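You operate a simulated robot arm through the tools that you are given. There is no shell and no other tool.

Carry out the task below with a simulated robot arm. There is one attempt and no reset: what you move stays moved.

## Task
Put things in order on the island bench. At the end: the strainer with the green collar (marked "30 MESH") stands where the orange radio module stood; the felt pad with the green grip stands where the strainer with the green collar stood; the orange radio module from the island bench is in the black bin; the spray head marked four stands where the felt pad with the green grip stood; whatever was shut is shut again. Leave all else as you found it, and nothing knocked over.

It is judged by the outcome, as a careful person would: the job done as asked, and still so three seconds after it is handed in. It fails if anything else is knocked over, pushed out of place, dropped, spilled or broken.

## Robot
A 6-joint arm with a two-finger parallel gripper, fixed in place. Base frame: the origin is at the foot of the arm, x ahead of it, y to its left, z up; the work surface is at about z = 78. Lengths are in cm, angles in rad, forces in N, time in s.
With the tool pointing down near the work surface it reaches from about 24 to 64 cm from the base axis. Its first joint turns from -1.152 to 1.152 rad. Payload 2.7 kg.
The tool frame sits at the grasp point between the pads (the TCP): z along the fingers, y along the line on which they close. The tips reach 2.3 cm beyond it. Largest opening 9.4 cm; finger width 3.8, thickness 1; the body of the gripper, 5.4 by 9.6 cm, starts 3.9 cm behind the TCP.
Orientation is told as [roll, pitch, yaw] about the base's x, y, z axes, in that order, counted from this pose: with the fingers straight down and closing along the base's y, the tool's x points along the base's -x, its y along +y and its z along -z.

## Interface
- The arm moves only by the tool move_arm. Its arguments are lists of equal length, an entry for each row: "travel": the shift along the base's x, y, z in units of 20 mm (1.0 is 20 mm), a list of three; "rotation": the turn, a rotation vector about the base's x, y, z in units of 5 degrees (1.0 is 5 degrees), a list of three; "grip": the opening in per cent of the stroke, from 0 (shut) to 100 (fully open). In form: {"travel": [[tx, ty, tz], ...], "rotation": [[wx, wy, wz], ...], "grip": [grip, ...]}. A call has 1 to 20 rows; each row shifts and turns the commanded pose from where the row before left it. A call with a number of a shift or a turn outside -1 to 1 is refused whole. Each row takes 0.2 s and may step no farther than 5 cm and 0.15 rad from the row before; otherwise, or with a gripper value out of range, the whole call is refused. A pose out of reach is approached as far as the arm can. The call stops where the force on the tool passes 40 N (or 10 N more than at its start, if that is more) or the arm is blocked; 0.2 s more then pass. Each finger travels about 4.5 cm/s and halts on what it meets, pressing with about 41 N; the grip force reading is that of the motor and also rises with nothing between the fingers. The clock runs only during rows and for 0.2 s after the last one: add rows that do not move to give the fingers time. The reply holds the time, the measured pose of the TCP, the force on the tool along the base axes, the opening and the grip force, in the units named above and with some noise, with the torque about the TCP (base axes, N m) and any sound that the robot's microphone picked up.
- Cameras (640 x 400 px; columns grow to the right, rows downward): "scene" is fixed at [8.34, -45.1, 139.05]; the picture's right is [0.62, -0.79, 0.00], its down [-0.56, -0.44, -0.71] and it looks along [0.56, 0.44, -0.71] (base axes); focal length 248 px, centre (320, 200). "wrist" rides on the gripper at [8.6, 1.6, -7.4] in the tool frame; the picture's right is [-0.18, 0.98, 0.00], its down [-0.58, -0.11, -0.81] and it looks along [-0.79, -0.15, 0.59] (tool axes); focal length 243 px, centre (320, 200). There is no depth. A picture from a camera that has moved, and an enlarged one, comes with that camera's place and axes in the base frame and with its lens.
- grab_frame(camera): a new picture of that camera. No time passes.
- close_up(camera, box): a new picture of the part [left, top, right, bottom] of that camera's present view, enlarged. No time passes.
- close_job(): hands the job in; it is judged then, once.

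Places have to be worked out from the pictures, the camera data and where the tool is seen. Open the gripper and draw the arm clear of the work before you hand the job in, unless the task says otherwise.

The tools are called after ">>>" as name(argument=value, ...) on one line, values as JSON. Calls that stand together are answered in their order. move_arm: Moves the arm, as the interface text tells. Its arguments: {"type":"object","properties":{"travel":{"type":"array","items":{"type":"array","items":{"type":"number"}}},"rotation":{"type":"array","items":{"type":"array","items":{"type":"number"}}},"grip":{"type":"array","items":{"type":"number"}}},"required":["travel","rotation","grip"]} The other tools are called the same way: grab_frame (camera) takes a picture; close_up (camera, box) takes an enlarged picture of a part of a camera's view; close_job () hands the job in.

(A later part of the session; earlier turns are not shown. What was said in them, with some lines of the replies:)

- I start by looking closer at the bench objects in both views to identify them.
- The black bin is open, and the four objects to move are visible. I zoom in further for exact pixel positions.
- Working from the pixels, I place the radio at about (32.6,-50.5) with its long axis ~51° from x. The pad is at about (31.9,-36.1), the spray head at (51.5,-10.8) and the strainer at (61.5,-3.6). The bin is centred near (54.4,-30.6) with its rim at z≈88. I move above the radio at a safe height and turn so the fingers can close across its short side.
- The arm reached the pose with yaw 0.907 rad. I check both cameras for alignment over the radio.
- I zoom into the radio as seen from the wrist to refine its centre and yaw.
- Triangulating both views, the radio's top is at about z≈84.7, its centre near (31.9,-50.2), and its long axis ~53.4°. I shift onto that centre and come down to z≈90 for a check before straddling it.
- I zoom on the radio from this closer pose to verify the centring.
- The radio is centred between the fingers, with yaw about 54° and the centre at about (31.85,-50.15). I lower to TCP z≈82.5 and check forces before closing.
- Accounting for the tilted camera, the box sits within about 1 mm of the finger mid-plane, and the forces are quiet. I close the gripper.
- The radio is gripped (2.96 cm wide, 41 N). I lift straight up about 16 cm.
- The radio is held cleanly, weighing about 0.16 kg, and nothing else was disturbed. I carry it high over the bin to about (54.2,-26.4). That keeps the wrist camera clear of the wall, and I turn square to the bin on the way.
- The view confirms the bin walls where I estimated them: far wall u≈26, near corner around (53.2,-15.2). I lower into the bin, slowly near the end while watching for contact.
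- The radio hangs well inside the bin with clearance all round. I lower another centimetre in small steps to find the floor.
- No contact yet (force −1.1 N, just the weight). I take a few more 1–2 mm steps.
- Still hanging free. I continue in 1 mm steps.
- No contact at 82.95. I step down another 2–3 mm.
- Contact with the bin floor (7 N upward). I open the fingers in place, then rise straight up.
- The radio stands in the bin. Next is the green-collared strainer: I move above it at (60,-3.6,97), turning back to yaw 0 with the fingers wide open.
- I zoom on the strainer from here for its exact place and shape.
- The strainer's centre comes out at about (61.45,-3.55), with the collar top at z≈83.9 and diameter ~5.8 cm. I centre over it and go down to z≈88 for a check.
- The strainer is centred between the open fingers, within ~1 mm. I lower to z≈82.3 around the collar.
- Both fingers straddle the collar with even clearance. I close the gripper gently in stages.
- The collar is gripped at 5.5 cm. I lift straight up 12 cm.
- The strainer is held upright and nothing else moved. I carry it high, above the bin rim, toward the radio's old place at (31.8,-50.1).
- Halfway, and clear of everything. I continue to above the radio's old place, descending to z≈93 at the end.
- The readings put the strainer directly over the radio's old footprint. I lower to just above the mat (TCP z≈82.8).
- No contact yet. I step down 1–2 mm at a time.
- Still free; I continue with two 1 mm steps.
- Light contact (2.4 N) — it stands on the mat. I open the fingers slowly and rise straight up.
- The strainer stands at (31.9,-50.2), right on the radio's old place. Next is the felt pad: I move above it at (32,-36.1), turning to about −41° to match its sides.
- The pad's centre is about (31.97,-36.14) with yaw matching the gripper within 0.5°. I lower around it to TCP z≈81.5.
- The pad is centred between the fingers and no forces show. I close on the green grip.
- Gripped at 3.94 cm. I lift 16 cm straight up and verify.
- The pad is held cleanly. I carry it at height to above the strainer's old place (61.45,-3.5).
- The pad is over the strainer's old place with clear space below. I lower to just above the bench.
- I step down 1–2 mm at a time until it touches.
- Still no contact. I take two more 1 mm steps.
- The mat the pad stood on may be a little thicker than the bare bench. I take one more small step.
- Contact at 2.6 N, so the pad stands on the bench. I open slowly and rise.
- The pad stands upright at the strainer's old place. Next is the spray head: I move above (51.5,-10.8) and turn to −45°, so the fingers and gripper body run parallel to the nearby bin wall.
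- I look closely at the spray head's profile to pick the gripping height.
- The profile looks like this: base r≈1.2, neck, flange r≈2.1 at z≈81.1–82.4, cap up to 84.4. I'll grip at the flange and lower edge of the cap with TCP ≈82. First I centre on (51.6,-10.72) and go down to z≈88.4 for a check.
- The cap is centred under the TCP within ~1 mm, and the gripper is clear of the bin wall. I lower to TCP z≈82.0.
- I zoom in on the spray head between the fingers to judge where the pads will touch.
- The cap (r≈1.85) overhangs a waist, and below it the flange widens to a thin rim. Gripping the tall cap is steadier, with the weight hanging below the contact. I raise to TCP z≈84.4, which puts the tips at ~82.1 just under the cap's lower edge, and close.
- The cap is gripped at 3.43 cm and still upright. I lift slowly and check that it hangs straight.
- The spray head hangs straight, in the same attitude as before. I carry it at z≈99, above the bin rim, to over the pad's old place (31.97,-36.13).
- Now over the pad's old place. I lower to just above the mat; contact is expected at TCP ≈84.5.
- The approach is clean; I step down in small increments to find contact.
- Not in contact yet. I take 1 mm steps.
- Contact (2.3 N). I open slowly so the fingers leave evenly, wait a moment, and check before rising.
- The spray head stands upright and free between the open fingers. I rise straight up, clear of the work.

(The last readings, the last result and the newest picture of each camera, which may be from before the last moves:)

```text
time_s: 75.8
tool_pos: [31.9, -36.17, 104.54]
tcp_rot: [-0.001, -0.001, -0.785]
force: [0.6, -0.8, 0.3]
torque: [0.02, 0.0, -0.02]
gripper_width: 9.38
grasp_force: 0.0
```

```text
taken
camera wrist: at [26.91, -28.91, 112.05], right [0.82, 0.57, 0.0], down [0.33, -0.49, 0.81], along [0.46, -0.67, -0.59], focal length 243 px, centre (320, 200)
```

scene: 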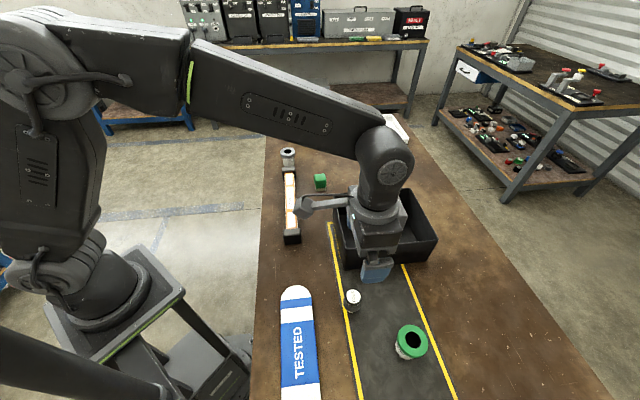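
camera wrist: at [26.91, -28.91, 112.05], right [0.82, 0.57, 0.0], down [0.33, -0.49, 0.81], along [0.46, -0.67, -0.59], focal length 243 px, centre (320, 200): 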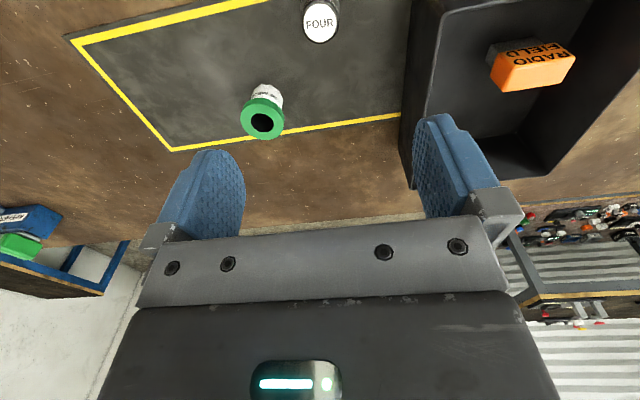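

All objects are in place. I return the arm to its starting area, high and clear, for a final inspection.

>>> move_arm(travel=[[-0.06, 0.5, 0.6], [-0.06, 0.8, 0.6], [-0.06, 0.88, 0.6], [-0.06, 0.88, 0.6], [-0.06, 0.88, 0.6], [-0.06, 0.88, 0.6], [-0.06, 0.88, 0.6], [-0.06, 0.88, 0.6], [-0.06, 0.88, 0.4], [-0.06, 0.88, 0], [-0.06, 0.88, 0], [-0.06, 0.88, 0], [-0.06, 0.88, 0], [-0.06, 0.4, 0]], rotation=[[0, 0, 0.64], [0, 0, 0.64], [0, 0, 0.64], [0, 0, 0.64], [0, 0, 0.64], [0, 0, 0.64], [0, 0, 0.64], [0, 0, 0.64], [0, 0, 0.64], [0, 0, 0.64], [0, 0, 0.64], [0, 0, 0.64], [0, 0, 0.64], [0, 0, 0.64]], grip=[100, 100, 100, 100, 100, 100, 100, 100, 100, 100, 100, 100, 100, 100])

>>> grab_frame(camera="scene")

>>> close_up(camera="scene", box=[330, 265, 450, 375])

>>> close_up(camera="scene", box=[265, 130, 445, 275])

>>> close_up(camera="scene", box=[330, 275, 378, 325])

>>> close_up(camera="scene", box=[296, 160, 344, 224])

```text
time_s: 78.8
tool_pos: [29.98, -13.31, 114.84]
tcp_rot: [-0.001, -0.001, -0.004]
force: [-0.1, 1.3, -0.2]
torque: [0.03, -0.01, 0.0]
gripper_width: 9.4
grasp_force: 0.0
```

```text
taken
```

scene: 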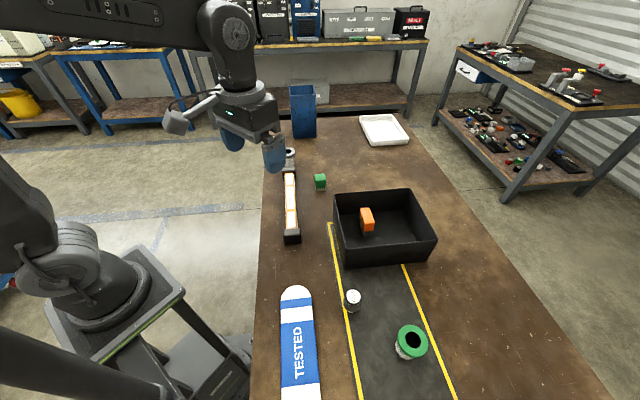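

```text
3.64 times, centred on (390, 320) of scene
camera zoom: at [8.34, -45.1, 139.05], right [0.62, -0.79, 0.0], down [-0.56, -0.44, -0.71], along [0.56, 0.44, -0.71], focal length 901 px, centre (66, -236)
```

zoom: 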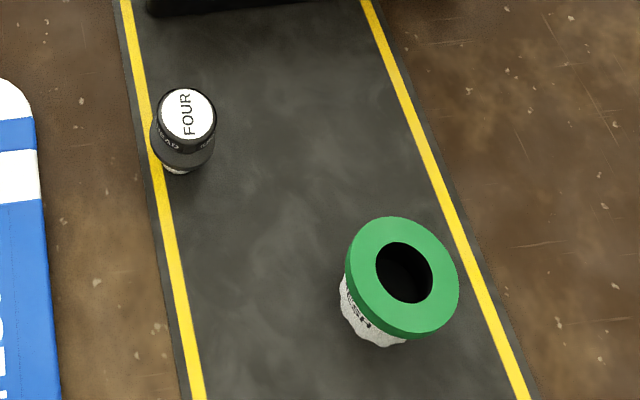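

```text
2.76 times, centred on (355, 202) of scene
camera zoom: at [8.34, -45.1, 139.05], right [0.62, -0.79, 0.0], down [-0.56, -0.44, -0.71], along [0.56, 0.44, -0.71], focal length 684 px, centre (223, 193)
```

zoom: 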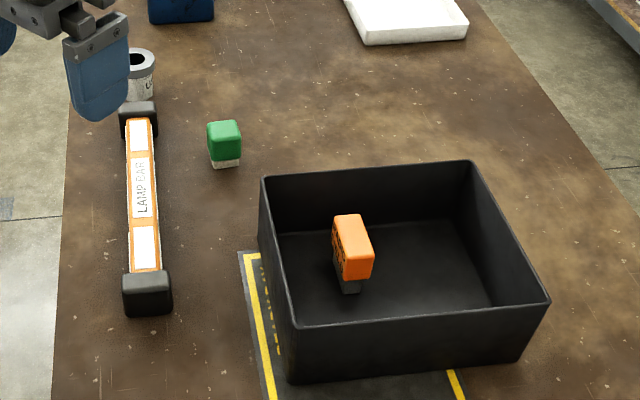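

```text
8.00 times, centred on (354, 300) of scene
camera zoom: at [8.34, -45.1, 139.05], right [0.62, -0.79, 0.0], down [-0.56, -0.44, -0.71], along [0.56, 0.44, -0.71], focal length 1982 px, centre (48, -600)
```

zoom: 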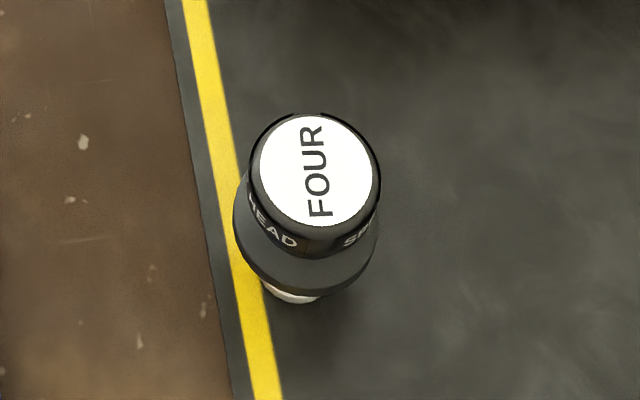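

```text
6.25 times, centred on (320, 192) of scene
camera zoom: at [8.34, -45.1, 139.05], right [0.62, -0.79, 0.0], down [-0.56, -0.44, -0.71], along [0.56, 0.44, -0.71], focal length 1549 px, centre (320, 250)
```

zoom: 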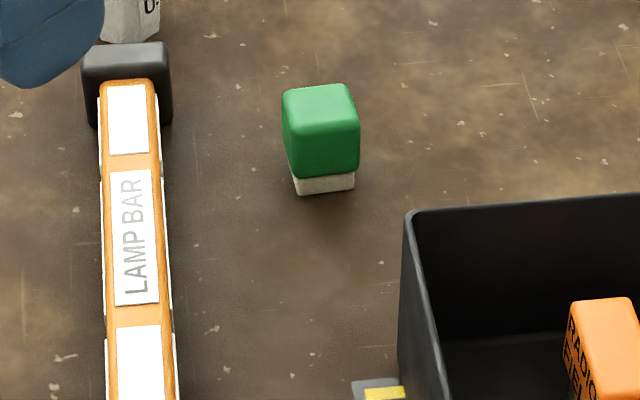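

The final pictures show everything where the task wants it:
- The radio stands in the black bin.
- The green-collared strainer is on the radio's old spot.
- The felt pad is on the strainer's old spot.
- Spray head four is on the pad's old spot.

The bin, lamp bar and the rest match the starting pictures. Nothing was opened, and the gripper is open and clear, so I hand the job in.

>>> close_job()

```text
The job is handed in.
```

The bench is set out as you asked, and I've handed the job in. The final pictures showed everything upright:

- **Radio module:** the orange module stands inside the black bin.
- **Strainer:** the green-collared "30 MESH" strainer stands where the radio stood.
- **Felt pad:** the green-grip pad stands where the strainer stood.
- **Spray head:** the one marked four stands where the felt pad stood.

Placements should be within a few millimetres of the original spots, as far as I can judge from the camera pictures. In the final pictures, the bin, the lamp bar and the other items appeared unmoved. I opened nothing, so there was nothing to shut again. The arm is back near its starting position with the gripper open.
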